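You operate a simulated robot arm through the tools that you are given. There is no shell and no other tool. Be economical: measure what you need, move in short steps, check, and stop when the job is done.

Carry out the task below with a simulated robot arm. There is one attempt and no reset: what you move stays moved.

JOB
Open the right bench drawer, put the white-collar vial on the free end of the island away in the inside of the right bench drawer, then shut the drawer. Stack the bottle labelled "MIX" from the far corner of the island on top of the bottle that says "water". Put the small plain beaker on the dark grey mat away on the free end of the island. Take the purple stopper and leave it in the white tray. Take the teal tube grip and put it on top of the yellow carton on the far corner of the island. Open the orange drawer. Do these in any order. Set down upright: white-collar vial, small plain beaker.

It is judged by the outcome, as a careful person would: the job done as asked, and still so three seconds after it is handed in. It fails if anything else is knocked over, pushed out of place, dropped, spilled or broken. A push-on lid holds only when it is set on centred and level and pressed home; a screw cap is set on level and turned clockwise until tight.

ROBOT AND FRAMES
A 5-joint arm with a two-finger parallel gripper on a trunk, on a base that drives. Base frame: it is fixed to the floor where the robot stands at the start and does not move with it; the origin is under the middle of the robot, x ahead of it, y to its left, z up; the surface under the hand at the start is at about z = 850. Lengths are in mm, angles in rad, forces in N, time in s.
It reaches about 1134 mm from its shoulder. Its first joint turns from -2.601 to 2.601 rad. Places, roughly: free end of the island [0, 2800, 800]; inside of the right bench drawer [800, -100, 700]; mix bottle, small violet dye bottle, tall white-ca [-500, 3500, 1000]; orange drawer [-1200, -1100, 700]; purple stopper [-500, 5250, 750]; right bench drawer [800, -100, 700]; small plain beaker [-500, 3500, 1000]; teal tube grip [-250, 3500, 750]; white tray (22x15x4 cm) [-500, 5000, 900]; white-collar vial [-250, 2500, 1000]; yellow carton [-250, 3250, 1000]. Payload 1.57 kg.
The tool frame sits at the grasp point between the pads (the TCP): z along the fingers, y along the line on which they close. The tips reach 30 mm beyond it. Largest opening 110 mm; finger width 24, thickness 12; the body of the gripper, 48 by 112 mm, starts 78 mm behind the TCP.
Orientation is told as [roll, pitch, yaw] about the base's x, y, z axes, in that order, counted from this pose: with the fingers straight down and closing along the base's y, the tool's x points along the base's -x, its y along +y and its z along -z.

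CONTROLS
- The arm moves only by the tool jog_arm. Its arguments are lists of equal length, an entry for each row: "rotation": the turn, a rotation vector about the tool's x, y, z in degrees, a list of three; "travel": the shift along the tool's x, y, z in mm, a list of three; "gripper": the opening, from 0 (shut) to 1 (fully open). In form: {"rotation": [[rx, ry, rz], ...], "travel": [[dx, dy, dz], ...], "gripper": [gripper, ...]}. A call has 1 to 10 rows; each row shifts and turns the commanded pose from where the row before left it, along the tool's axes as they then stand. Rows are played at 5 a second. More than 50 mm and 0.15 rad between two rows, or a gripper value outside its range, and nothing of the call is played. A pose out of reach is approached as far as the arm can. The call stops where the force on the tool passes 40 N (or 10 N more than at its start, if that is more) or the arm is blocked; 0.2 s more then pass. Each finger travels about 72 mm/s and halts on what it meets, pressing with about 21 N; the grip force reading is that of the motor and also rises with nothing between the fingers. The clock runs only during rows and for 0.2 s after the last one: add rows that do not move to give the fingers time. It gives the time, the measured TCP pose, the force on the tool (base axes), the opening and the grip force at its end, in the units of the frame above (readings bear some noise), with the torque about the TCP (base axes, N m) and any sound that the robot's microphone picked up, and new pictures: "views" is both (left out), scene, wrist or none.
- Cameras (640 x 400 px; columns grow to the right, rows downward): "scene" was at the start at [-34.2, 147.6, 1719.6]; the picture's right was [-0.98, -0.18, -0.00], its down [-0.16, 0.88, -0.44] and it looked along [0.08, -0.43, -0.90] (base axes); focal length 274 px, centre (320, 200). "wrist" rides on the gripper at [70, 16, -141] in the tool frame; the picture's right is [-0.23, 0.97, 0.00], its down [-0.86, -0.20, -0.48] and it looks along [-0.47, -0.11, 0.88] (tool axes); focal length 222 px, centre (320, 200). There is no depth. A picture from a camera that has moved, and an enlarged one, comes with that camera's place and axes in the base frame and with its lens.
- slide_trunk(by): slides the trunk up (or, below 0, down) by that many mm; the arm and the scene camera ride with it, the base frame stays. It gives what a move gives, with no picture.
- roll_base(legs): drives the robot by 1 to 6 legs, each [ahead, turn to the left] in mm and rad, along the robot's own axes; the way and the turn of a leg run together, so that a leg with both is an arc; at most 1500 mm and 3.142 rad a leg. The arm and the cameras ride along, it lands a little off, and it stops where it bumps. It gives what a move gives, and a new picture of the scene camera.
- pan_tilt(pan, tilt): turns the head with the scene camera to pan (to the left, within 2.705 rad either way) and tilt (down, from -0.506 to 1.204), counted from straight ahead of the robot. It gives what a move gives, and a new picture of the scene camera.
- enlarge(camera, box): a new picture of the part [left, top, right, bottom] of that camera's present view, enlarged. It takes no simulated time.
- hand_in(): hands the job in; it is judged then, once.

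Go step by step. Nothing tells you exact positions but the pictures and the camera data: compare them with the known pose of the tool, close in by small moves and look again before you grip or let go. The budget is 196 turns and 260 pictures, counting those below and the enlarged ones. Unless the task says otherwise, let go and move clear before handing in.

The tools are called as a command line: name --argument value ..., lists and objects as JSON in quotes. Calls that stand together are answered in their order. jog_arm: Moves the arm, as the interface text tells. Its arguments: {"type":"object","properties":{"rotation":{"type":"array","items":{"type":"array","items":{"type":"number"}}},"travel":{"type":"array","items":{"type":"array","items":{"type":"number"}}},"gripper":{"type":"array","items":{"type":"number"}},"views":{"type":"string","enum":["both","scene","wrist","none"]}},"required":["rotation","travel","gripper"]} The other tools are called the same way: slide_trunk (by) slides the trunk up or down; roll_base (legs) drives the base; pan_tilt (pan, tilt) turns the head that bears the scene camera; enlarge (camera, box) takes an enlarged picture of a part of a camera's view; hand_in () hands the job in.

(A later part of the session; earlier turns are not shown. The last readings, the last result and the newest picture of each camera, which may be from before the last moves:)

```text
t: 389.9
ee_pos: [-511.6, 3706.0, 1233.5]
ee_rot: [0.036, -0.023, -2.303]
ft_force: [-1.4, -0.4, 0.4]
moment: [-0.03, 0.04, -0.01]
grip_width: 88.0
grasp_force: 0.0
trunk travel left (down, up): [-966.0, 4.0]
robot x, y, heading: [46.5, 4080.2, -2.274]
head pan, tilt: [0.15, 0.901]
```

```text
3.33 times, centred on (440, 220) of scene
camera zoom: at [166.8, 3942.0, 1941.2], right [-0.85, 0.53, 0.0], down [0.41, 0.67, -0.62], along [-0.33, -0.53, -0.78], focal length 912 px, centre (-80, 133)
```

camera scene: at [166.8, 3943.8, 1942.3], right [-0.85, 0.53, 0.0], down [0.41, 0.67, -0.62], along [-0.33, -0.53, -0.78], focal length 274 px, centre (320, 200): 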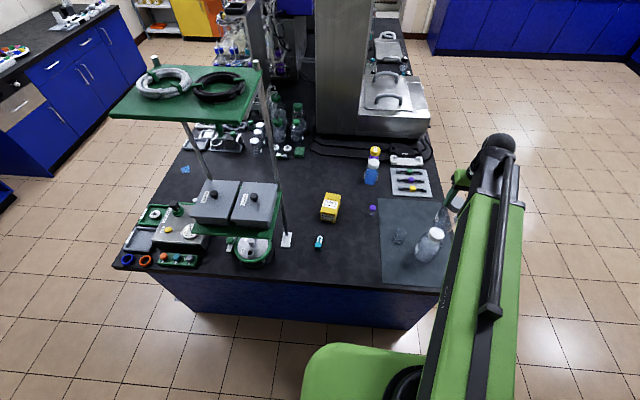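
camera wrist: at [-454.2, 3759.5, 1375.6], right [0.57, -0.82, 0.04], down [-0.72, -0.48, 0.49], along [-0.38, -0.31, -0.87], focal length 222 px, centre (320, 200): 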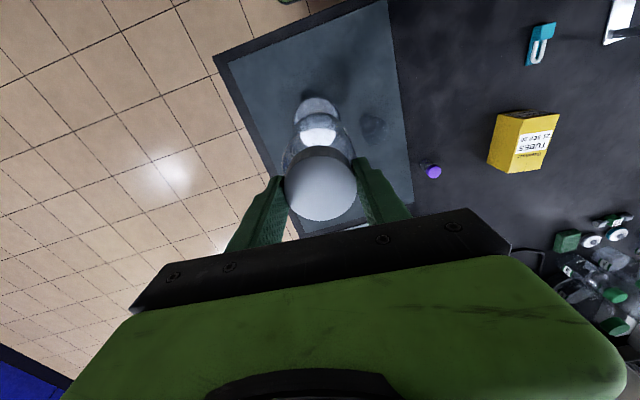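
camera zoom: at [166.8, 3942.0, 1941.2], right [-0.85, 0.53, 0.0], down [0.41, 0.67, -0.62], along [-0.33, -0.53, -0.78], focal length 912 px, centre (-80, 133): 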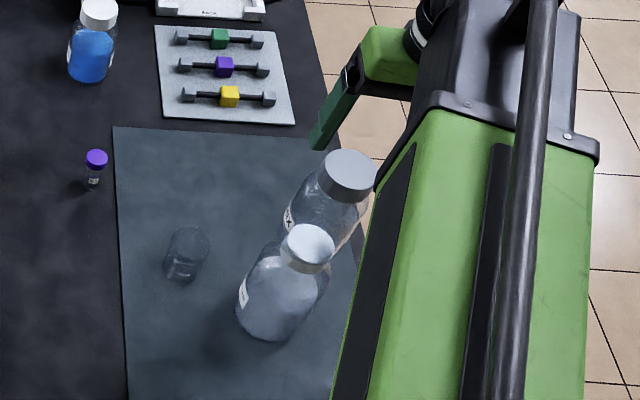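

MIX stands on WATER. Now move the open hand away toward the teal grip.

jog_arm --rotation '[[0, 0, 0], [0, 0, 0], [0, 0, 0], [0, 0, 0], [0, 0, 0], [0, 0, 0], [0, 0, 0], [0, 0, 0], [0, 0, 0]]' --travel '[[0, 46, 0], [0, 46, 0], [0, 46, 0], [0, 46, 0], [0, 46, 0], [0, 46, 0], [0, 46, 0], [0, 46, 0], [0, 46, 0]]' --gripper '[0.8, 0.8, 0.8, 0.8, 0.8, 0.8, 0.8, 0.7, 0.6]' --views "both"

```text
t: 391.9
ee_pos: [-203.3, 3428.5, 1232.4]
ee_rot: [0.033, -0.021, -2.301]
ft_force: [0.1, 0.2, -0.2]
moment: [-0.01, -0.02, -0.01]
grip_width: 65.8
grasp_force: 0.1
out of reach, approached as far as the arm can: row 2, 5, 7, 9
trunk travel left (down, up): [-966.0, 4.0]
robot x, y, heading: [47.1, 4083.2, -2.274]
head pan, tilt: [0.15, 0.901]
camera scene: at [167.7, 3941.3, 1941.0], right [-0.85, 0.53, 0.0], down [0.41, 0.67, -0.62], along [-0.33, -0.53, -0.78], focal length 274 px, centre (320, 200)
camera wrist: at [-144.4, 3475.5, 1374.1], right [0.57, -0.82, 0.04], down [-0.72, -0.48, 0.49], along [-0.38, -0.31, -0.87], focal length 222 px, centre (320, 200)
```

scene: 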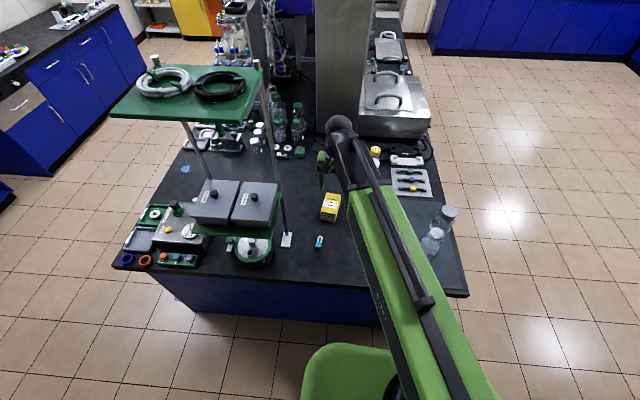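
wrist: 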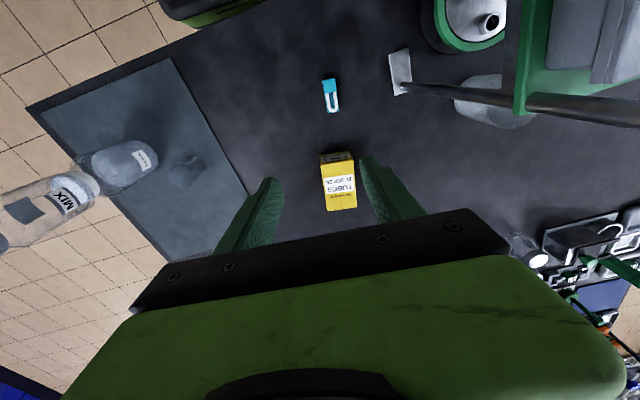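

Everything stands. Teal grip confirmed at (-151, 3419). Move over it and lower.

jog_arm --rotation '[[0, 0, 0], [0, 0, 0]]' --travel '[[14, 22.5, 0], [14, 22.5, 0]]' --gripper '[0.6, 0.6]' --views "none"

slide_trunk --by -280

enlarge --camera "wrist" --box '[200, 80, 440, 230]'

```text
t: 392.5
ee_pos: [-150.8, 3421.0, 1232.9]
ee_rot: [0.033, -0.022, -2.303]
ft_force: [0.7, -0.2, -1.2]
moment: [0.01, -0.01, 0.02]
grip_width: 66.3
grasp_force: 0.0
trunk travel left (down, up): [-966.0, 4.0]
robot x, y, heading: [47.0, 4081.2, -2.277]
head pan, tilt: [0.15, 0.901]
```

```text
t: 395.3
ee_pos: [-149.8, 3421.2, 952.9]
ee_rot: [0.033, -0.022, -2.301]
ft_force: [0.7, 0.3, -0.1]
moment: [0.01, -0.01, 0.01]
grip_width: 65.8
grasp_force: 0.1
trunk travel left (down, up): [-686.0, 284.0]
robot x, y, heading: [46.3, 4080.1, -2.276]
head pan, tilt: [0.15, 0.901]
```

```text
2.67 times, centred on (320, 155) of wrist
camera zoom: at [-93.1, 3468.1, 1094.3], right [0.57, -0.82, 0.04], down [-0.72, -0.48, 0.49], along [-0.38, -0.31, -0.87], focal length 592 px, centre (320, 320)
```

zoom: 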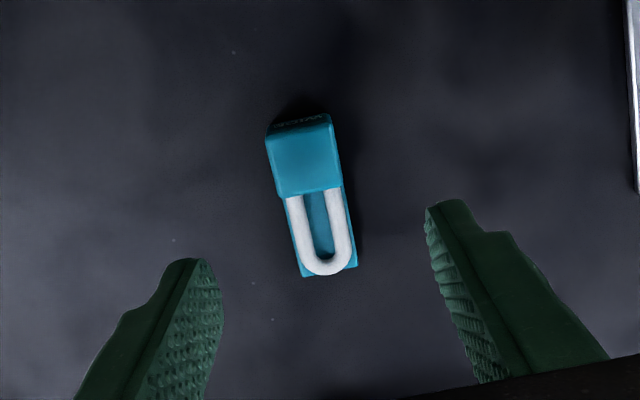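

Already aligned with the closing axis. Lower and grip.

slide_trunk --by -66

jog_arm --rotation '[[0, 0, 0], [0, 0, 0], [0, 0, 0], [0, 0, 0], [0, 0, 0]]' --travel '[[0, 0, 0], [0, 0, 0], [0, 0, 0], [0, 0, 0], [0, 0, 0]]' --gripper '[0.4, 0.25, 0.15, 0.1, 0.1]' --views "none"

slide_trunk --by 180

jog_arm --rotation '[[0, 0, 0]]' --travel '[[0, 0, 0]]' --gripper '[0.1]' --views "wrist"

```text
t: 396.4
ee_pos: [-150.5, 3421.1, 887.1]
ee_rot: [0.033, -0.023, -2.302]
ft_force: [-0.4, 0.4, 0.5]
moment: [-0.01, -0.01, 0.02]
grip_width: 65.8
grasp_force: 0.0
trunk travel left (down, up): [-620.0, 350.0]
robot x, y, heading: [51.3, 4079.6, -2.275]
head pan, tilt: [0.15, 0.901]
```

```text
t: 397.6
ee_pos: [-150.3, 3421.6, 888.0]
ee_rot: [0.034, -0.022, -2.302]
ft_force: [0.1, 1.4, 3.2]
moment: [0.05, 0.01, -0.03]
grip_width: 24.8
grasp_force: 21.2
trunk travel left (down, up): [-620.0, 350.0]
robot x, y, heading: [48.9, 4084.2, -2.279]
head pan, tilt: [0.15, 0.901]
```

```text
t: 399.6
ee_pos: [-150.8, 3421.3, 1067.3]
ee_rot: [0.033, -0.023, -2.303]
ft_force: [-0.7, 0.0, -1.0]
moment: [0.04, -0.01, 0.01]
grip_width: 25.0
grasp_force: 21.2
trunk travel left (down, up): [-800.0, 170.0]
robot x, y, heading: [49.0, 4082.8, -2.273]
head pan, tilt: [0.15, 0.901]
```

```text
t: 399.9
ee_pos: [-150.6, 3420.4, 1066.1]
ee_rot: [0.034, -0.022, -2.301]
ft_force: [-0.3, 0.5, 0.5]
moment: [-0.03, -0.01, 0.01]
grip_width: 25.0
grasp_force: 21.3
trunk travel left (down, up): [-800.0, 170.0]
robot x, y, heading: [50.4, 4084.1, -2.276]
head pan, tilt: [0.15, 0.901]
camera wrist: at [-93.1, 3468.1, 1208.2], right [0.57, -0.82, 0.04], down [-0.72, -0.48, 0.49], along [-0.38, -0.31, -0.87], focal length 222 px, centre (320, 200)
```

wrist: 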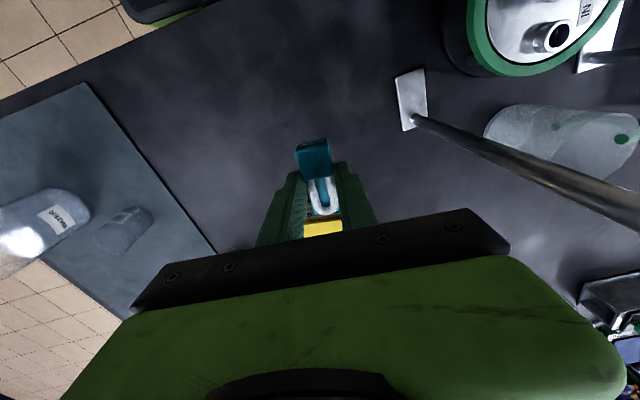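

Teal grip held. Move toward the carton and check alignment.

jog_arm --rotation '[[0, 0, 0], [0, 0, 0], [0, 0, 0], [0, 0, 0]]' --travel '[[-38, -4.5, 0], [-38, -4.5, 0], [-38, -4.5, 0], [-38, -4.5, 0]]' --gripper '[0.1, 0.1, 0.1, 0.1]' --views "wrist"

enlarge --camera "scene" --box '[290, 130, 410, 250]'

```text
t: 400.9
ee_pos: [-265.6, 3319.2, 1067.5]
ee_rot: [0.033, -0.022, -2.301]
ft_force: [0.4, -1.1, -1.0]
moment: [-0.01, -0.03, 0.0]
grip_width: 25.1
grasp_force: 21.3
trunk travel left (down, up): [-800.0, 170.0]
robot x, y, heading: [45.2, 4085.7, -2.275]
head pan, tilt: [0.15, 0.901]
camera wrist: at [-208.6, 3366.8, 1208.0], right [0.57, -0.82, 0.04], down [-0.72, -0.49, 0.49], along [-0.38, -0.31, -0.87], focal length 222 px, centre (320, 200)
```

wrist: 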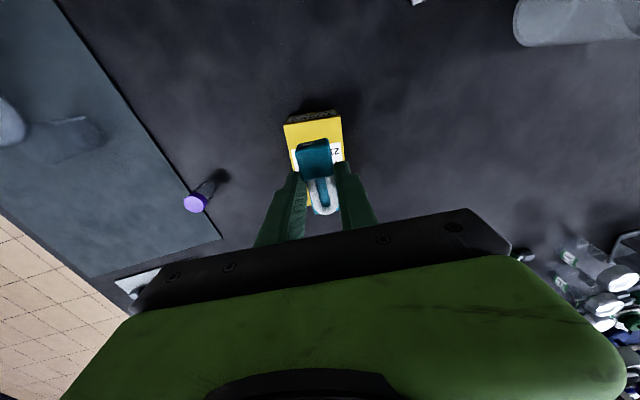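

```text
3.33 times, centred on (350, 190) of scene
camera zoom: at [166.4, 3941.6, 1775.2], right [-0.85, 0.53, 0.0], down [0.41, 0.67, -0.62], along [-0.33, -0.53, -0.78], focal length 912 px, centre (220, 233)
```

zoom: 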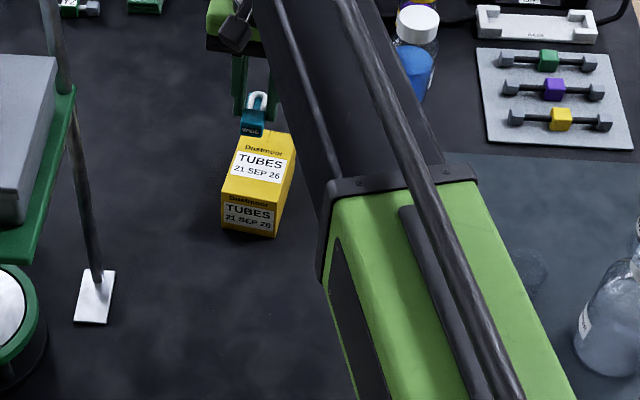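

Carton top centre is (-285, 3302), z≈922. Shift 25 mm and lower onto it.

jog_arm --rotation '[[0, 0, 0]]' --travel '[[-25, -3, 0]]' --gripper '[0.1]' --views "none"

slide_trunk --by -92

enlarge --camera "wrist" --box '[200, 80, 440, 230]'

enlarge --camera "scene" --box '[310, 150, 390, 230]'

```text
t: 401.4
ee_pos: [-286.7, 3303.7, 1066.2]
ee_rot: [0.035, -0.022, -2.302]
ft_force: [0.4, -0.6, -1.3]
moment: [0.02, -0.01, -0.01]
grip_width: 25.1
grasp_force: 20.6
out of reach, approached as far as the arm can: row 1
trunk travel left (down, up): [-800.0, 170.0]
robot x, y, heading: [46.8, 4082.6, -2.276]
head pan, tilt: [0.15, 0.901]
```

```text
t: 402.6
ee_pos: [-285.1, 3303.8, 975.5]
ee_rot: [0.033, -0.026, -2.303]
ft_force: [-0.5, -1.0, -1.3]
moment: [0.02, 0.01, 0.02]
grip_width: 25.2
grasp_force: 21.4
trunk travel left (down, up): [-708.0, 262.0]
robot x, y, heading: [48.2, 4081.8, -2.275]
head pan, tilt: [0.15, 0.901]
```

```text
2.67 times, centred on (320, 155) of wrist
camera zoom: at [-227.6, 3350.7, 1116.3], right [0.57, -0.82, 0.04], down [-0.72, -0.48, 0.49], along [-0.38, -0.31, -0.87], focal length 592 px, centre (320, 320)
```

zoom: 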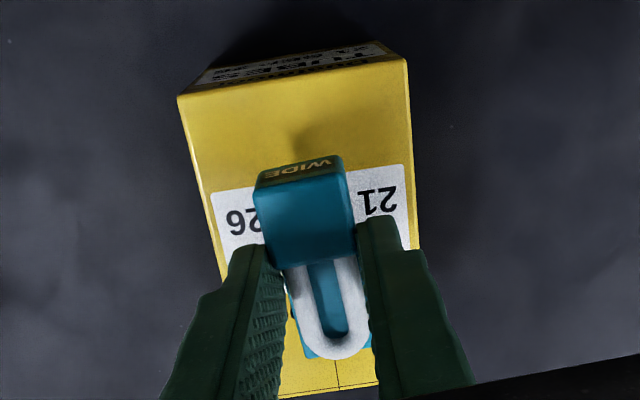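

```text
5.00 times, centred on (350, 190) of scene
camera zoom: at [166.8, 3942.1, 1683.2], right [-0.85, 0.53, 0.0], down [0.41, 0.67, -0.62], along [-0.33, -0.53, -0.78], focal length 1368 px, centre (170, 250)
```

zoom: 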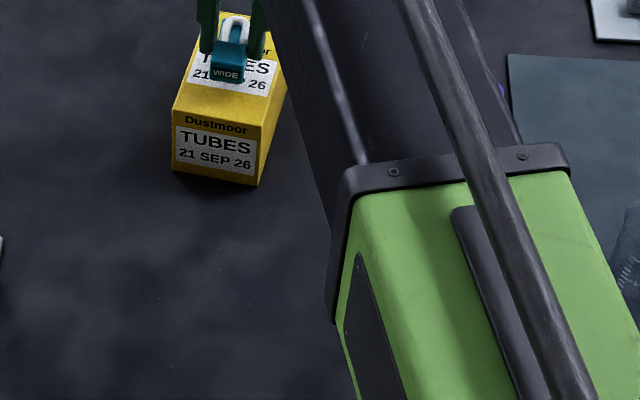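

Well centred. Lower to contact and release.

slide_trunk --by -10

slide_trunk --by -6

```text
t: 403.2
ee_pos: [-284.2, 3303.7, 965.7]
ee_rot: [0.034, -0.023, -2.301]
ft_force: [-0.3, 0.1, -0.2]
moment: [0.02, 0.01, 0.05]
grip_width: 25.0
grasp_force: 21.0
trunk travel left (down, up): [-698.0, 272.0]
robot x, y, heading: [50.1, 4083.4, -2.272]
head pan, tilt: [0.15, 0.901]
```

```text
t: 403.8
ee_pos: [-285.0, 3304.4, 958.6]
ee_rot: [0.033, -0.023, -2.301]
ft_force: [-0.3, 0.2, 1.1]
moment: [0.04, 0.0, 0.0]
grip_width: 25.0
grasp_force: 21.3
trunk travel left (down, up): [-692.0, 278.0]
robot x, y, heading: [49.2, 4082.4, -2.278]
head pan, tilt: [0.15, 0.901]
```

slide_trunk --by -2

jog_arm --rotation '[[0, 0, 0], [0, 0, 0], [0, 0, 0], [0, 0, 0]]' --travel '[[0, 0, 0], [0, 0, 0], [0, 0, 0], [0, 0, 0]]' --gripper '[0.25, 0.32, 0.45, 0.6]' --views "none"

slide_trunk --by 270

jog_arm --rotation '[[0, 0, 0]]' --travel '[[0, 0, 0]]' --gripper '[0.6]' --views "wrist"

```text
t: 404.3
ee_pos: [-285.2, 3304.8, 957.9]
ee_rot: [0.033, -0.027, -2.301]
ft_force: [-2.3, -6.6, 23.9]
moment: [0.12, 0.17, 0.03]
grip_width: 25.0
grasp_force: 21.3
trunk travel left (down, up): [-690.0, 280.0]
robot x, y, heading: [47.7, 4084.1, -2.277]
head pan, tilt: [0.15, 0.901]
```

```text
t: 405.3
ee_pos: [-285.7, 3302.4, 956.3]
ee_rot: [0.034, -0.023, -2.303]
ft_force: [-0.1, 0.4, 0.7]
moment: [-0.03, -0.01, 0.01]
grip_width: 66.1
grasp_force: 0.0
trunk travel left (down, up): [-690.0, 280.0]
robot x, y, heading: [48.2, 4083.2, -2.278]
head pan, tilt: [0.15, 0.901]
```

```text
t: 408.0
ee_pos: [-285.4, 3303.5, 1227.7]
ee_rot: [0.035, -0.023, -2.302]
ft_force: [0.4, 0.3, -0.3]
moment: [0.01, -0.01, 0.02]
grip_width: 66.0
grasp_force: 0.0
trunk travel left (down, up): [-960.0, 10.0]
robot x, y, heading: [47.0, 4085.9, -2.277]
head pan, tilt: [0.15, 0.901]
```

```text
t: 408.4
ee_pos: [-284.8, 3303.1, 1226.0]
ee_rot: [0.034, -0.023, -2.302]
ft_force: [0.6, 0.6, 0.4]
moment: [0.0, 0.01, -0.03]
grip_width: 66.0
grasp_force: 0.0
trunk travel left (down, up): [-960.0, 10.0]
robot x, y, heading: [51.4, 4086.9, -2.274]
head pan, tilt: [0.15, 0.901]
camera wrist: at [-227.6, 3350.7, 1368.2], right [0.57, -0.82, 0.04], down [-0.72, -0.48, 0.49], along [-0.38, -0.31, -0.87], focal length 222 px, centre (320, 200)
```

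wrist: 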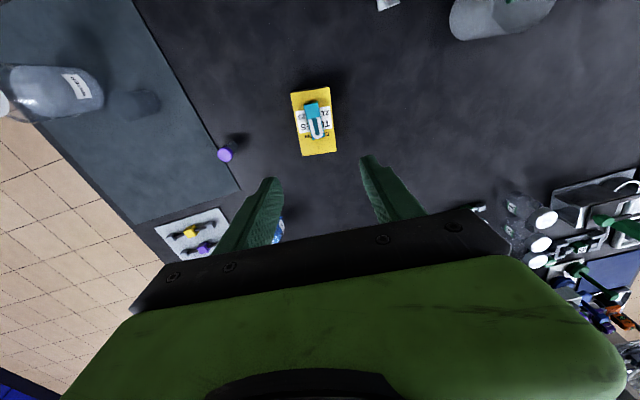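

The teal grip sits on the carton. For the beaker I must keep the arm clear of the tall stack, so I'll approach from further left: retract, back up, and reposition.

jog_arm --rotation '[[0, 0, 0], [0, 0, 0], [0, 0, 0], [0, 0, 0]]' --travel '[[40, 0, 0], [40, 0, 0], [40, 0, 0], [30, 0, 0]]' --gripper '[0.6, 0.6, 0.6, 0.6]' --views "none"

roll_base --legs '[[-280, 0], [0, 0.55], [0, 0.5], [266, 0]]'

roll_base --legs '[[0, -0.7], [0, -0.69]]'

pan_tilt --pan 0 --tilt 0.85

```text
t: 409.4
ee_pos: [-184.0, 3417.3, 1226.6]
ee_rot: [0.033, -0.023, -2.302]
ft_force: [-0.4, 0.4, 0.5]
moment: [0.01, 0.04, 0.03]
grip_width: 66.1
grasp_force: 0.0
out of reach, approached as far as the arm can: row 4
trunk travel left (down, up): [-960.0, 10.0]
robot x, y, heading: [48.6, 4082.5, -2.272]
head pan, tilt: [0.15, 0.901]
```

```text
t: 415.8
ee_pos: [786.4, 3515.6, 1227.5]
ee_rot: [0.031, -0.024, -1.247]
ft_force: [0.0, 0.0, 0.3]
moment: [0.03, -0.05, 0.02]
grip_width: 66.2
grasp_force: 0.1
trunk travel left (down, up): [-960.0, 10.0]
robot x, y, heading: [336.6, 4052.5, -1.232]
head pan, tilt: [0.15, 0.901]
camera scene: at [516.5, 4082.7, 1935.2], right [-0.88, -0.47, 0.0], down [-0.37, 0.69, -0.62], along [0.29, -0.55, -0.78], focal length 274 px, centre (320, 200)
```

scene: 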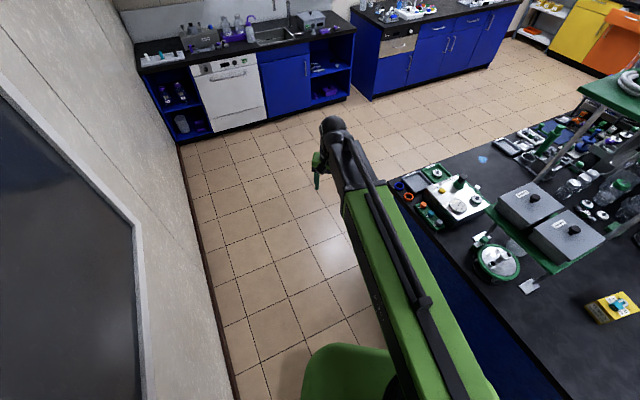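

```text
t: 419.2
ee_pos: [134.7, 3402.8, 1228.7]
ee_rot: [0.055, 0.026, -2.231]
ft_force: [19.6, 14.1, -3.8]
moment: [0.05, -0.22, 1.04]
grip_width: 74.5
grasp_force: 4.4
trunk travel left (down, up): [-960.0, 10.0]
robot x, y, heading: [315.8, 4074.7, -2.256]
head pan, tilt: [0.15, 0.901]
heard: snap
stopped in leg 2: the force on the tool passed its limit at 136 N (the readings are from after the stop); the commanded pose is now the measured one
camera scene: at [437.8, 3937.5, 1935.3], right [-0.86, 0.51, 0.0], down [0.4, 0.68, -0.62], along [-0.31, -0.54, -0.78], focal length 274 px, centre (320, 200)
```

scene: 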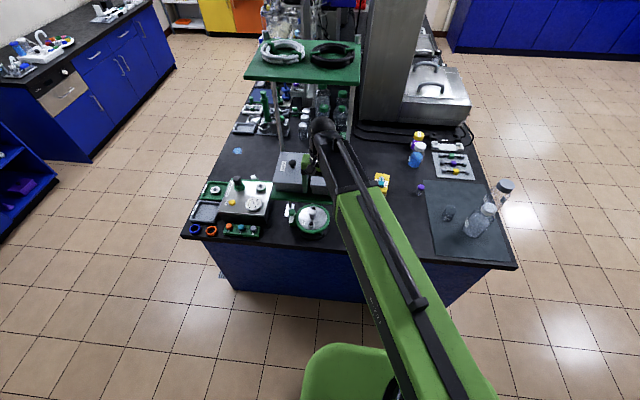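

```text
t: 419.9
ee_pos: [133.7, 3403.1, 1228.1]
ee_rot: [0.05, 0.023, -2.237]
ft_force: [26.4, 19.6, -6.3]
moment: [0.31, -0.05, 1.39]
grip_width: 73.5
grasp_force: 3.9
trunk travel left (down, up): [-960.0, 10.0]
robot x, y, heading: [311.6, 4072.6, -2.254]
head pan, tilt: [0.0, 0.85]
camera scene: at [429.9, 3942.2, 1938.9], right [-0.78, 0.63, 0.0], down [0.47, 0.58, -0.66], along [-0.42, -0.51, -0.75], focal length 274 px, centre (320, 200)
```

scene: 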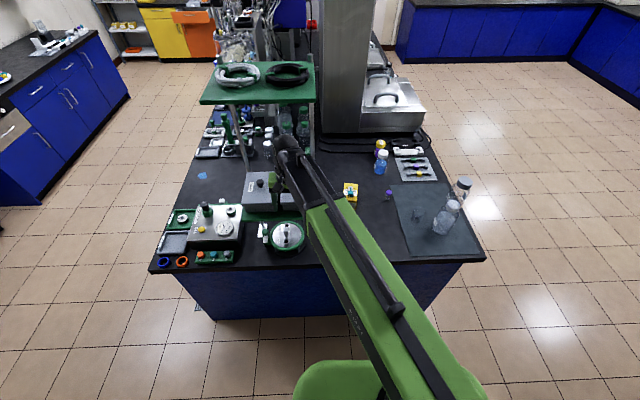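

The hand bumped the shelf's grey box (a snap was heard). Let me look closely before moving.

jog_arm --rotation '[[0, 0, 0]]' --travel '[[0, 0, 0]]' --gripper '[0.67]' --views "wrist"

enlarge --camera "scene" --box '[190, 50, 350, 250]'

```text
t: 420.3
ee_pos: [132.1, 3403.2, 1229.8]
ee_rot: [0.048, 0.025, -2.236]
ft_force: [22.0, 23.2, -8.0]
moment: [0.56, 0.15, 1.37]
grip_width: 75.9
grasp_force: 0.6
trunk travel left (down, up): [-960.0, 10.0]
robot x, y, heading: [316.3, 4071.7, -2.246]
head pan, tilt: [0.0, 0.85]
camera wrist: at [181.7, 3450.5, 1373.5], right [0.62, -0.78, 0.04], down [-0.71, -0.54, 0.45], along [-0.33, -0.31, -0.89], focal length 222 px, centre (320, 200)
```

wrist: 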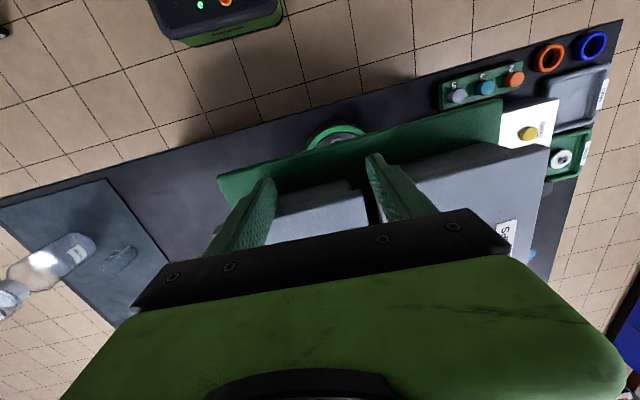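

```text
2.00 times, centred on (270, 150) of scene
camera zoom: at [429.6, 3942.7, 1939.0], right [-0.78, 0.63, 0.0], down [0.47, 0.58, -0.66], along [-0.42, -0.52, -0.75], focal length 547 px, centre (420, 300)
```

zoom: 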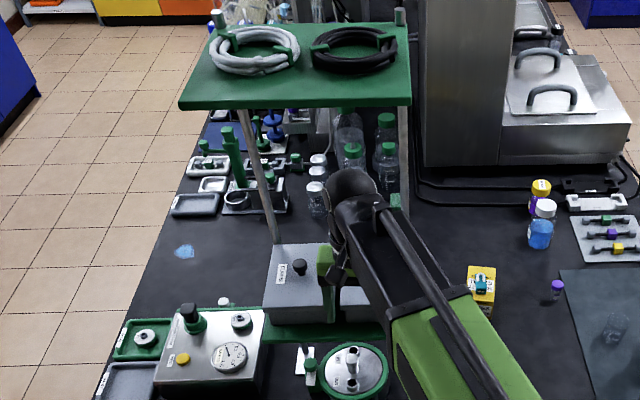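

The hand presses against a clamp box on the shelf. Withdraw gently toward me.

slide_trunk --by 10

jog_arm --rotation '[[0, 0, 0], [0, 0, 0], [0, 0, 0], [0, 0, 0]]' --travel '[[12, 0, 0], [20, 0, 0], [20, 0, 0], [20, 0, 0]]' --gripper '[0.67, 0.67, 0.67, 0.67]' --views "wrist"

```text
t: 420.9
ee_pos: [131.2, 3402.2, 1238.8]
ee_rot: [0.05, 0.02, -2.24]
ft_force: [11.7, 15.9, 3.0]
moment: [0.2, -0.2, -0.71]
grip_width: 73.8
grasp_force: 0.1
trunk travel left (down, up): [-970.0, 0.0]
robot x, y, heading: [313.9, 4069.5, -2.249]
head pan, tilt: [0.0, 0.85]
heard: snap
```

```text
t: 421.9
ee_pos: [175.1, 3455.4, 1237.4]
ee_rot: [0.053, 0.02, -2.237]
ft_force: [0.1, -0.4, 0.5]
moment: [-0.02, -0.02, 0.04]
grip_width: 73.7
grasp_force: 0.0
trunk travel left (down, up): [-970.0, 0.0]
robot x, y, heading: [313.7, 4074.7, -2.253]
head pan, tilt: [0.0, 0.85]
heard: snap
camera wrist: at [223.3, 3504.1, 1381.8], right [0.62, -0.78, 0.05], down [-0.71, -0.54, 0.45], along [-0.33, -0.31, -0.89], focal length 222 px, centre (320, 200)
```

wrist: 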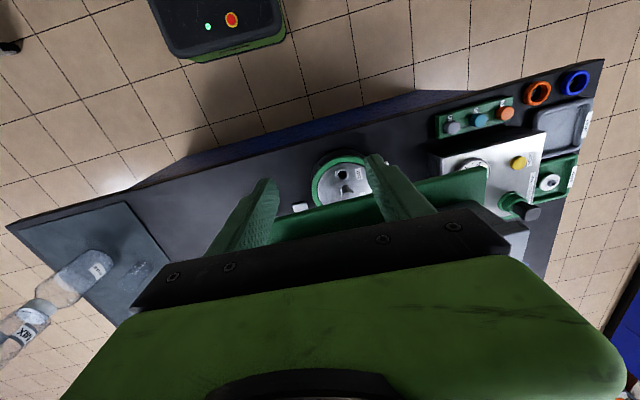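

roll_base --legs '[[-150, 0]]'

enlarge --camera "scene" --box '[190, 80, 390, 240]'

```text
t: 423.2
ee_pos: [270.8, 3574.0, 1238.1]
ee_rot: [0.051, 0.019, -2.236]
ft_force: [-0.9, 0.9, 0.4]
moment: [-0.01, 0.06, 0.01]
grip_width: 73.7
grasp_force: 0.1
trunk travel left (down, up): [-970.0, 0.0]
robot x, y, heading: [410.1, 4187.2, -2.247]
head pan, tilt: [0.0, 0.85]
camera scene: at [521.5, 4058.1, 1948.9], right [-0.78, 0.63, 0.0], down [0.47, 0.58, -0.66], along [-0.42, -0.51, -0.75], focal length 274 px, centre (320, 200)
```

scene: 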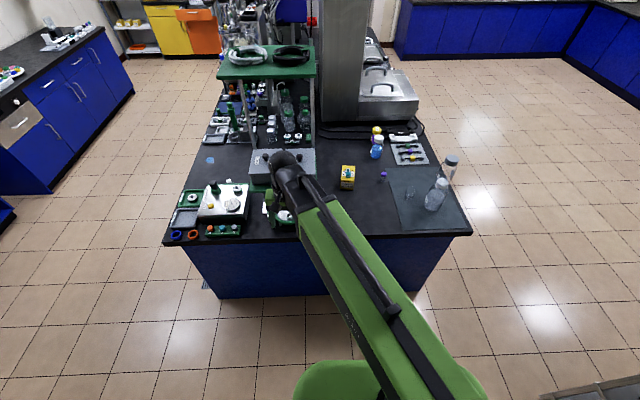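

```text
2.50 times, centred on (290, 160) of scene
camera zoom: at [521.5, 4058.1, 1948.9], right [-0.78, 0.63, 0.0], down [0.47, 0.58, -0.66], along [-0.42, -0.51, -0.75], focal length 684 px, centre (395, 300)
```

zoom: 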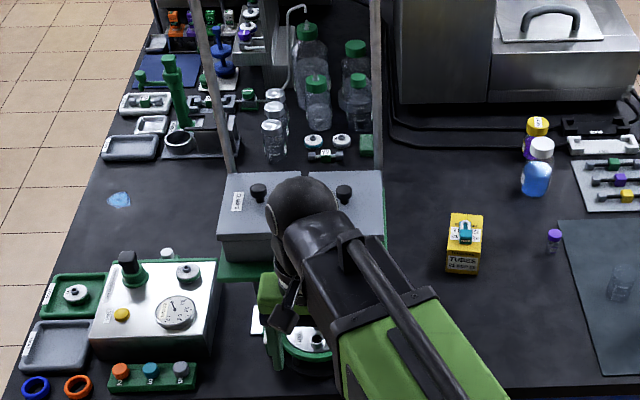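

The boxes look still in place. Turn right away from the shelf and approach the beaker from the left side.

roll_base --legs '[[0, -0.4], [170, 0]]'

pan_tilt --pan 0.35 --tilt 0.8

enlarge --camera "scene" --box '[220, 80, 380, 230]'

```text
t: 425.9
ee_pos: [-112.1, 3594.8, 1236.9]
ee_rot: [0.052, 0.021, -2.638]
ft_force: [0.9, -1.3, 0.4]
moment: [0.02, -0.01, 0.0]
grip_width: 73.7
grasp_force: 0.1
trunk travel left (down, up): [-970.0, 0.0]
robot x, y, heading: [252.4, 4116.3, -2.641]
head pan, tilt: [0.0, 0.85]
camera scene: at [306.0, 3946.2, 1949.0], right [-0.48, 0.88, 0.0], down [0.66, 0.36, -0.66], along [-0.58, -0.32, -0.75], focal length 274 px, centre (320, 200)
```

scene: 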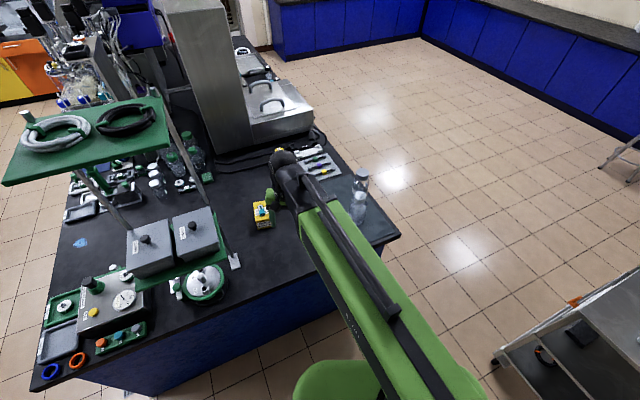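

```text
t: 426.7
ee_pos: [-112.1, 3594.0, 1237.6]
ee_rot: [0.052, 0.021, -2.636]
ft_force: [0.5, 0.0, 0.4]
moment: [-0.01, 0.03, 0.0]
grip_width: 73.9
grasp_force: 0.1
trunk travel left (down, up): [-970.0, 0.0]
robot x, y, heading: [256.7, 4109.8, -2.642]
head pan, tilt: [0.351, 0.799]
camera scene: at [321.5, 3922.9, 1952.9], right [-0.75, 0.66, 0.0], down [0.47, 0.54, -0.7], along [-0.46, -0.52, -0.72], focal length 274 px, centre (320, 200)
```

scene: 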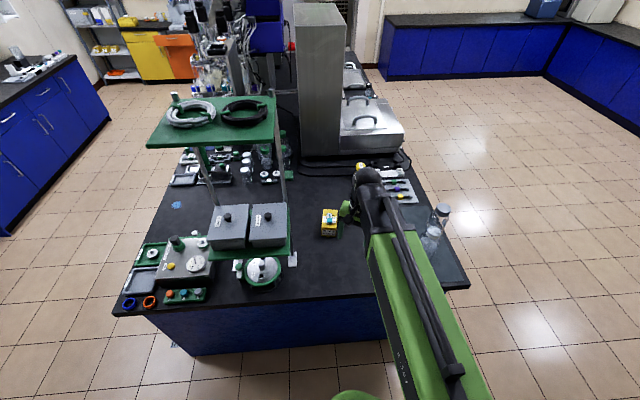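

```text
2.67 times, centred on (300, 155) of scene
camera zoom: at [321.5, 3922.9, 1952.9], right [-0.75, 0.66, 0.0], down [0.47, 0.54, -0.7], along [-0.46, -0.52, -0.72], focal length 730 px, centre (373, 320)
```

zoom: 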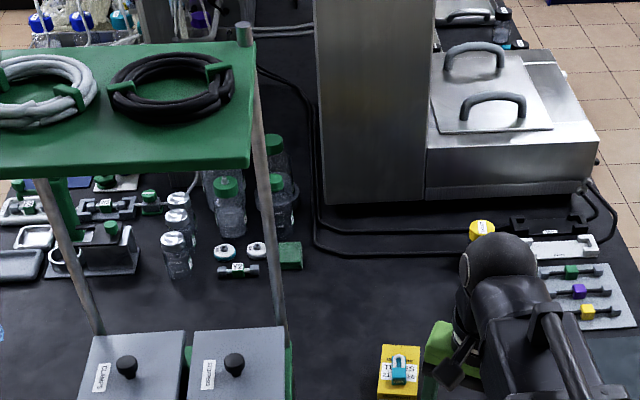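

Boxes and lids look intact. Now spin so the hand's narrow side faces the stack and go over the beaker.

jog_arm --rotation '[[0, 0, 8.5], [0, 0, 8.5], [0, 0, 8.5], [0, 0, 8.5], [0, 0, 8.5], [0, 0, 8.5], [0, 0, 8.5], [0, 0, 8.5], [0, 0, 8.5], [0, 0, 8.5]]' --travel '[[0, 0, 0], [0, 0, 0], [0, 0, 0], [0, 0, 0], [0, 0, 0], [0, 0, 0], [0, 0, 0], [0, 0, 0], [0, 0, 0], [0, 0, 0]]' --gripper '[0.7, 0.7, 0.7, 0.7, 0.7, 0.7, 0.7, 0.7, 0.7, 0.7]' --views "none"

jog_arm --rotation '[[0, 0, 8.5], [0, 0, 0], [0, 0, 0], [0, 0, 0], [0, 0, 0], [0, 0, 0], [0, 0, 0], [0, 0, 0]]' --travel '[[0, 0, 0], [-19, 40, 0], [-19, 40, 0], [-19, 40, 0], [-19, 40, 0], [-19, 40, 0], [-19, 40, 0], [-19, 40, 0]]' --gripper '[0.7, 0.7, 0.7, 0.7, 0.7, 0.7, 0.7, 0.7]' --views "both"

```text
t: 428.9
ee_pos: [-112.4, 3593.5, 1236.5]
ee_rot: [-0.015, 0.055, 2.157]
ft_force: [-0.2, -0.1, 1.0]
moment: [-0.01, 0.0, 0.0]
grip_width: 77.1
grasp_force: 0.1
trunk travel left (down, up): [-970.0, 0.0]
robot x, y, heading: [253.1, 4112.9, -2.641]
head pan, tilt: [0.351, 0.799]
```

```text
t: 430.7
ee_pos: [-423.3, 3595.4, 1236.1]
ee_rot: [-0.023, 0.052, 2.014]
ft_force: [-0.5, -0.4, -0.5]
moment: [-0.01, -0.01, -0.01]
grip_width: 76.9
grasp_force: 0.1
out of reach, approached as far as the arm can: row 3, 5, 8
trunk travel left (down, up): [-970.0, 0.0]
robot x, y, heading: [254.9, 4113.3, -2.642]
head pan, tilt: [0.351, 0.799]
camera scene: at [320.2, 3922.8, 1952.9], right [-0.75, 0.66, 0.0], down [0.47, 0.54, -0.7], along [-0.46, -0.52, -0.72], focal length 274 px, centre (320, 200)
camera wrist: at [-414.1, 3530.2, 1381.9], right [-0.98, -0.21, -0.04], down [-0.21, 0.87, 0.44], along [-0.06, 0.44, -0.9], focal length 222 px, centre (320, 200)
```

scene: 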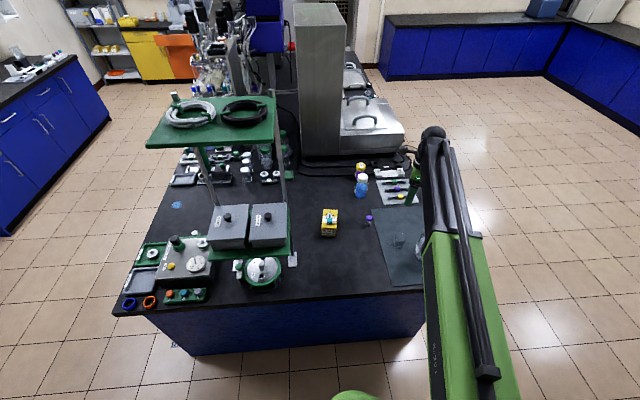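
wrist: 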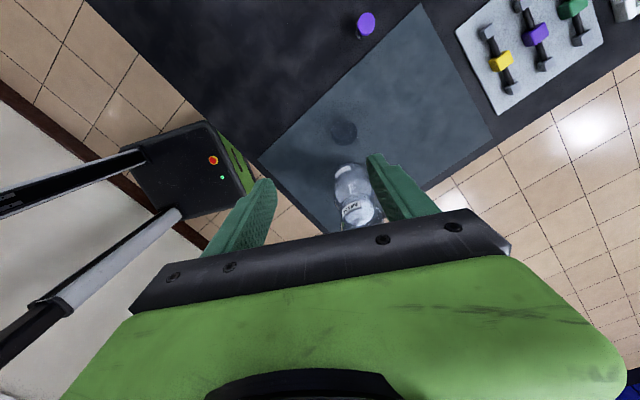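

The forearm would come too close to the stack if centred on the beaker, so I'll take it off-centre: fully open, hand shifted ~28 mm away from the stack. First measure the beaker exactly.

enlarge --camera "wrist" --box '[280, 90, 440, 240]'

```text
2.67 times, centred on (360, 165) of wrist
camera zoom: at [-414.1, 3530.2, 1381.9], right [-0.98, -0.21, -0.04], down [-0.21, 0.87, 0.44], along [-0.06, 0.44, -0.9], focal length 592 px, centre (213, 293)
```

zoom: 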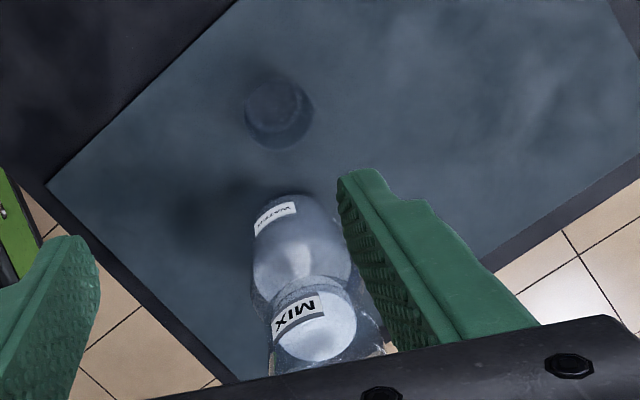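

jog_arm --rotation '[[0, 0, -8.5], [0, 0, -8.5], [0, 0, -8.5], [0, 0, -8.5], [0, 0, -8.5], [0, 0, -8.5], [0, 0, -8.5], [0, 0, -8.5], [0, 0, -8.5], [0, 0, -8.5]]' --travel '[[0, 0, 0], [0, 0, 0], [0, 0, 0], [0, 0, 0], [0, 0, 0], [0, 0, 0], [0, 0, 0], [0, 0, 0], [0, 0, 0], [0, 0, 0]]' --gripper '[0.75, 0.8, 0.9, 1, 1, 1, 1, 1, 1, 1]' --views "none"

jog_arm --rotation '[[0, 0, -4], [0, 0, 0]]' --travel '[[0, 0, 0], [-41, 1, 0]]' --gripper '[1, 1]' --views "wrist"

```text
t: 432.9
ee_pos: [-420.6, 3594.8, 1238.2]
ee_rot: [0.05, 0.027, -2.782]
ft_force: [0.1, -0.2, -0.6]
moment: [0.01, 0.0, 0.04]
grip_width: 110.1
grasp_force: 0.1
trunk travel left (down, up): [-970.0, 0.0]
robot x, y, heading: [255.2, 4108.6, -2.646]
head pan, tilt: [0.351, 0.799]
```

```text
t: 433.5
ee_pos: [-461.7, 3574.8, 1236.6]
ee_rot: [0.051, 0.026, -2.714]
ft_force: [0.6, -0.6, 0.4]
moment: [0.05, 0.0, 0.03]
grip_width: 109.9
grasp_force: 0.2
trunk travel left (down, up): [-970.0, 0.0]
robot x, y, heading: [256.5, 4111.9, -2.638]
head pan, tilt: [0.351, 0.799]
camera wrist: at [-396.7, 3593.9, 1380.8], right [0.2, -0.98, 0.04], down [-0.88, -0.16, 0.45], along [-0.43, -0.12, -0.89], focal length 222 px, centre (320, 200)
```

wrist: 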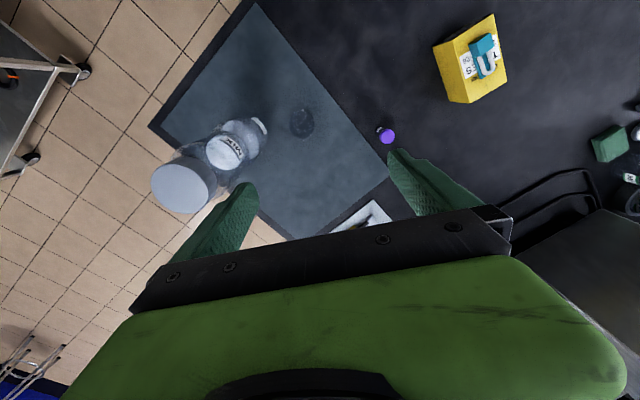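

jog_arm --rotation '[[0, 0, 0]]' --travel '[[8, -6, 0]]' --gripper '[1]' --views "none"

slide_trunk --by -200

jog_arm --rotation '[[0, 0, 0]]' --travel '[[0, 0, 0]]' --gripper '[1]' --views "both"

```text
t: 433.9
ee_pos: [-455.8, 3584.7, 1236.9]
ee_rot: [0.051, 0.025, -2.716]
ft_force: [-0.8, 0.6, -0.5]
moment: [0.0, 0.02, 0.0]
grip_width: 110.1
grasp_force: 0.0
trunk travel left (down, up): [-970.0, 0.0]
robot x, y, heading: [254.1, 4111.5, -2.639]
head pan, tilt: [0.351, 0.799]
```

```text
t: 436.1
ee_pos: [-453.8, 3585.4, 1037.4]
ee_rot: [0.05, 0.027, -2.717]
ft_force: [0.2, 0.4, 0.1]
moment: [0.01, 0.0, -0.04]
grip_width: 109.9
grasp_force: 0.1
trunk travel left (down, up): [-770.0, 200.0]
robot x, y, heading: [254.3, 4113.0, -2.641]
head pan, tilt: [0.351, 0.799]
```

```text
t: 436.5
ee_pos: [-454.6, 3585.4, 1038.1]
ee_rot: [0.051, 0.023, -2.715]
ft_force: [0.0, -0.8, 0.4]
moment: [0.02, 0.02, 0.0]
grip_width: 110.3
grasp_force: 0.1
trunk travel left (down, up): [-770.0, 200.0]
robot x, y, heading: [254.0, 4111.7, -2.638]
head pan, tilt: [0.351, 0.799]
camera scene: at [321.4, 3922.8, 1752.9], right [-0.75, 0.66, 0.0], down [0.47, 0.54, -0.7], along [-0.46, -0.52, -0.72], focal length 274 px, centre (320, 200)
camera wrist: at [-389.9, 3604.1, 1181.8], right [0.19, -0.98, 0.04], down [-0.88, -0.15, 0.45], along [-0.43, -0.12, -0.89], focal length 222 px, centre (320, 200)
```

scene: 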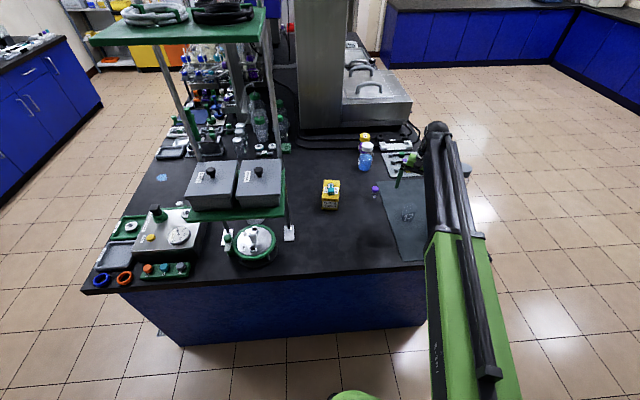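
wrist: 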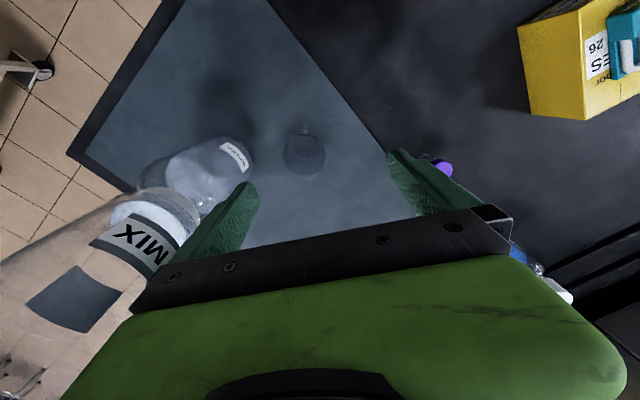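

slide_trunk --by -100

jog_arm --rotation '[[0, 0, 0]]' --travel '[[-4, 0, 0]]' --gripper '[1]' --views "wrist"

```text
t: 437.8
ee_pos: [-454.0, 3585.8, 936.9]
ee_rot: [0.05, 0.025, -2.714]
ft_force: [0.2, -0.1, 0.1]
moment: [-0.03, -0.01, 0.0]
grip_width: 110.1
grasp_force: 0.0
trunk travel left (down, up): [-670.0, 300.0]
robot x, y, heading: [254.4, 4110.5, -2.643]
head pan, tilt: [0.351, 0.799]
```

```text
t: 438.2
ee_pos: [-458.0, 3583.7, 937.1]
ee_rot: [0.051, 0.025, -2.715]
ft_force: [-0.4, 0.3, 0.0]
moment: [0.0, -0.02, 0.0]
grip_width: 109.8
grasp_force: 0.0
trunk travel left (down, up): [-670.0, 300.0]
robot x, y, heading: [253.3, 4112.9, -2.635]
head pan, tilt: [0.351, 0.799]
camera wrist: at [-393.5, 3602.1, 1081.8], right [0.19, -0.98, 0.04], down [-0.88, -0.15, 0.45], along [-0.43, -0.12, -0.89], focal length 222 px, centre (320, 200)
```

wrist: 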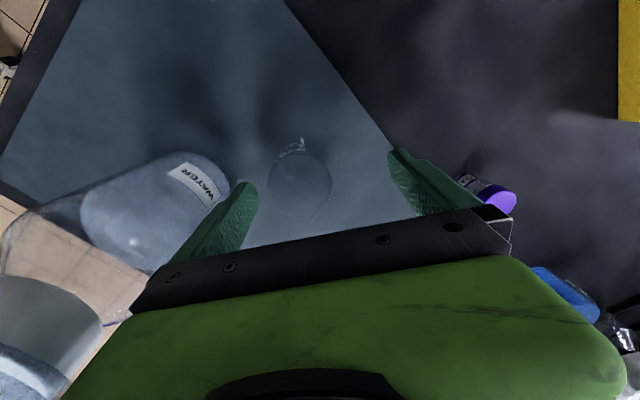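

Beaker is between the fingers, clear of everything. Lower and close slowly.

slide_trunk --by -46

enlarge --camera "wrist" --box '[180, 90, 460, 260]'

```text
t: 439.1
ee_pos: [-455.9, 3583.6, 891.5]
ee_rot: [0.052, 0.026, -2.715]
ft_force: [0.3, 0.0, -0.3]
moment: [0.03, -0.02, 0.02]
grip_width: 110.1
grasp_force: 0.1
trunk travel left (down, up): [-624.0, 346.0]
robot x, y, heading: [254.3, 4106.2, -2.643]
head pan, tilt: [0.351, 0.799]
```

```text
2.29 times, centred on (320, 175) of wrist
camera zoom: at [-393.4, 3602.2, 1035.8], right [0.19, -0.98, 0.04], down [-0.88, -0.15, 0.45], along [-0.43, -0.12, -0.89], focal length 508 px, centre (320, 257)
```

zoom: 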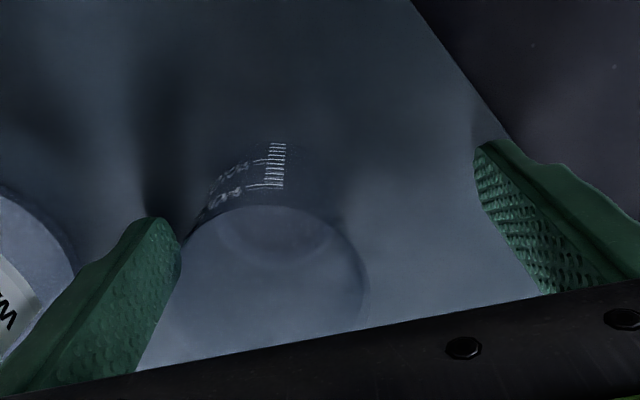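

jog_arm --rotation '[[0, 0, 0], [0, 0, 0], [0, 0, 0], [0, 0, 0], [0, 0, 0], [0, 0, 0], [0, 0, 0], [0, 0, 0], [0, 0, 0], [0, 0, 0]]' --travel '[[0, 0, 0], [0, 0, 0], [0, 0, 0], [0, 0, 0], [0, 0, 0], [0, 0, 0], [0, 0, 0], [0, 0, 0], [0, 0, 0], [0, 0, 0]]' --gripper '[0.93, 0.86, 0.79, 0.72, 0.65, 0.58, 0.52, 0.46, 0.4, 0.4]' --views "none"

enlarge --camera "wrist" --box '[180, 90, 460, 260]'

```text
t: 441.3
ee_pos: [-457.7, 3582.2, 890.6]
ee_rot: [0.05, 0.023, -2.717]
ft_force: [0.4, -0.3, 0.4]
moment: [0.05, 0.01, 0.03]
grip_width: 48.2
grasp_force: 21.2
trunk travel left (down, up): [-624.0, 346.0]
robot x, y, heading: [254.2, 4110.6, -2.636]
head pan, tilt: [0.351, 0.799]
```

```text
2.29 times, centred on (320, 175) of wrist
camera zoom: at [-393.4, 3602.2, 1035.8], right [0.19, -0.98, 0.04], down [-0.88, -0.15, 0.45], along [-0.43, -0.12, -0.89], focal length 508 px, centre (320, 257)
```

zoom: 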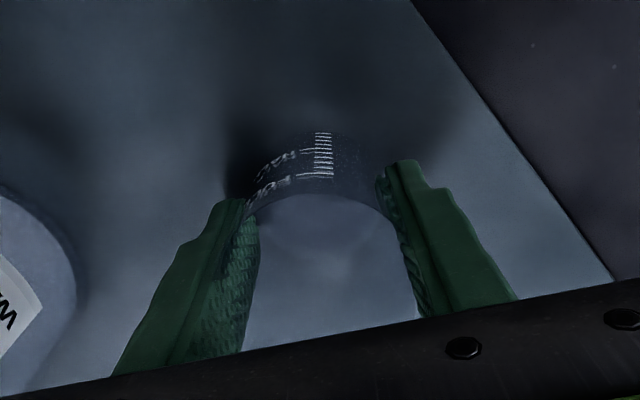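

Beaker held (48 mm). Lift straight up, then retract away from the stack.

slide_trunk --by 60

slide_trunk --by 284

jog_arm --rotation '[[0, 0, 0], [0, 0, 0], [0, 0, 0], [0, 0, 0], [0, 0, 0], [0, 0, 0]]' --travel '[[42, 0, 0], [42, 0, 0], [42, 0, 0], [42, 0, 0], [42, 0, 0], [30, 0, 0]]' --gripper '[0.4, 0.4, 0.4, 0.4, 0.4, 0.4]' --views "both"

```text
t: 442.3
ee_pos: [-457.7, 3582.7, 951.6]
ee_rot: [0.05, 0.025, -2.716]
ft_force: [0.4, 0.1, -0.7]
moment: [0.01, -0.03, -0.01]
grip_width: 48.0
grasp_force: 21.1
trunk travel left (down, up): [-684.0, 286.0]
robot x, y, heading: [253.5, 4111.5, -2.642]
head pan, tilt: [0.351, 0.799]
```

```text
t: 445.2
ee_pos: [-458.1, 3583.7, 1235.6]
ee_rot: [0.051, 0.025, -2.716]
ft_force: [0.0, -0.4, -0.8]
moment: [-0.02, -0.01, 0.0]
grip_width: 48.3
grasp_force: 21.0
trunk travel left (down, up): [-968.0, 2.0]
robot x, y, heading: [256.2, 4111.7, -2.64]
head pan, tilt: [0.351, 0.799]
```

```text
t: 446.6
ee_pos: [-238.5, 3681.1, 1235.7]
ee_rot: [0.05, 0.025, -2.716]
ft_force: [0.0, 1.0, -1.0]
moment: [0.0, 0.01, 0.0]
grip_width: 48.1
grasp_force: 21.0
out of reach, approached as far as the arm can: row 3
trunk travel left (down, up): [-968.0, 2.0]
robot x, y, heading: [253.4, 4112.0, -2.639]
head pan, tilt: [0.351, 0.799]
camera scene: at [321.9, 3923.1, 1950.9], right [-0.75, 0.66, 0.0], down [0.47, 0.54, -0.7], along [-0.46, -0.52, -0.72], focal length 274 px, centre (320, 200)
camera wrist: at [-174.9, 3701.1, 1379.9], right [0.19, -0.98, 0.04], down [-0.88, -0.15, 0.45], along [-0.43, -0.12, -0.89], focal length 222 px, centre (320, 200)
```

scene: 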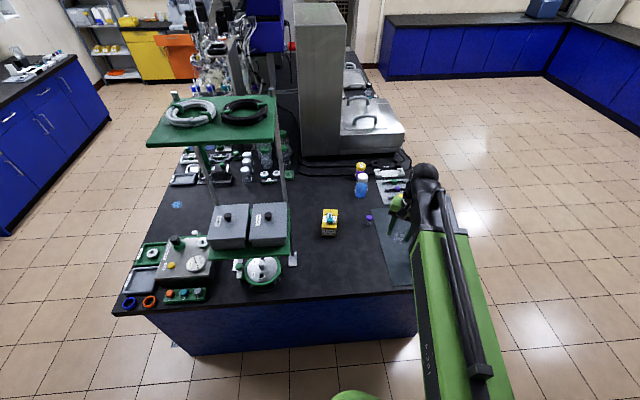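
wrist: 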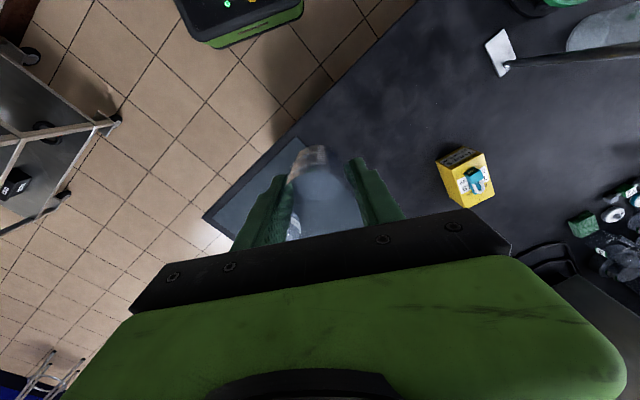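

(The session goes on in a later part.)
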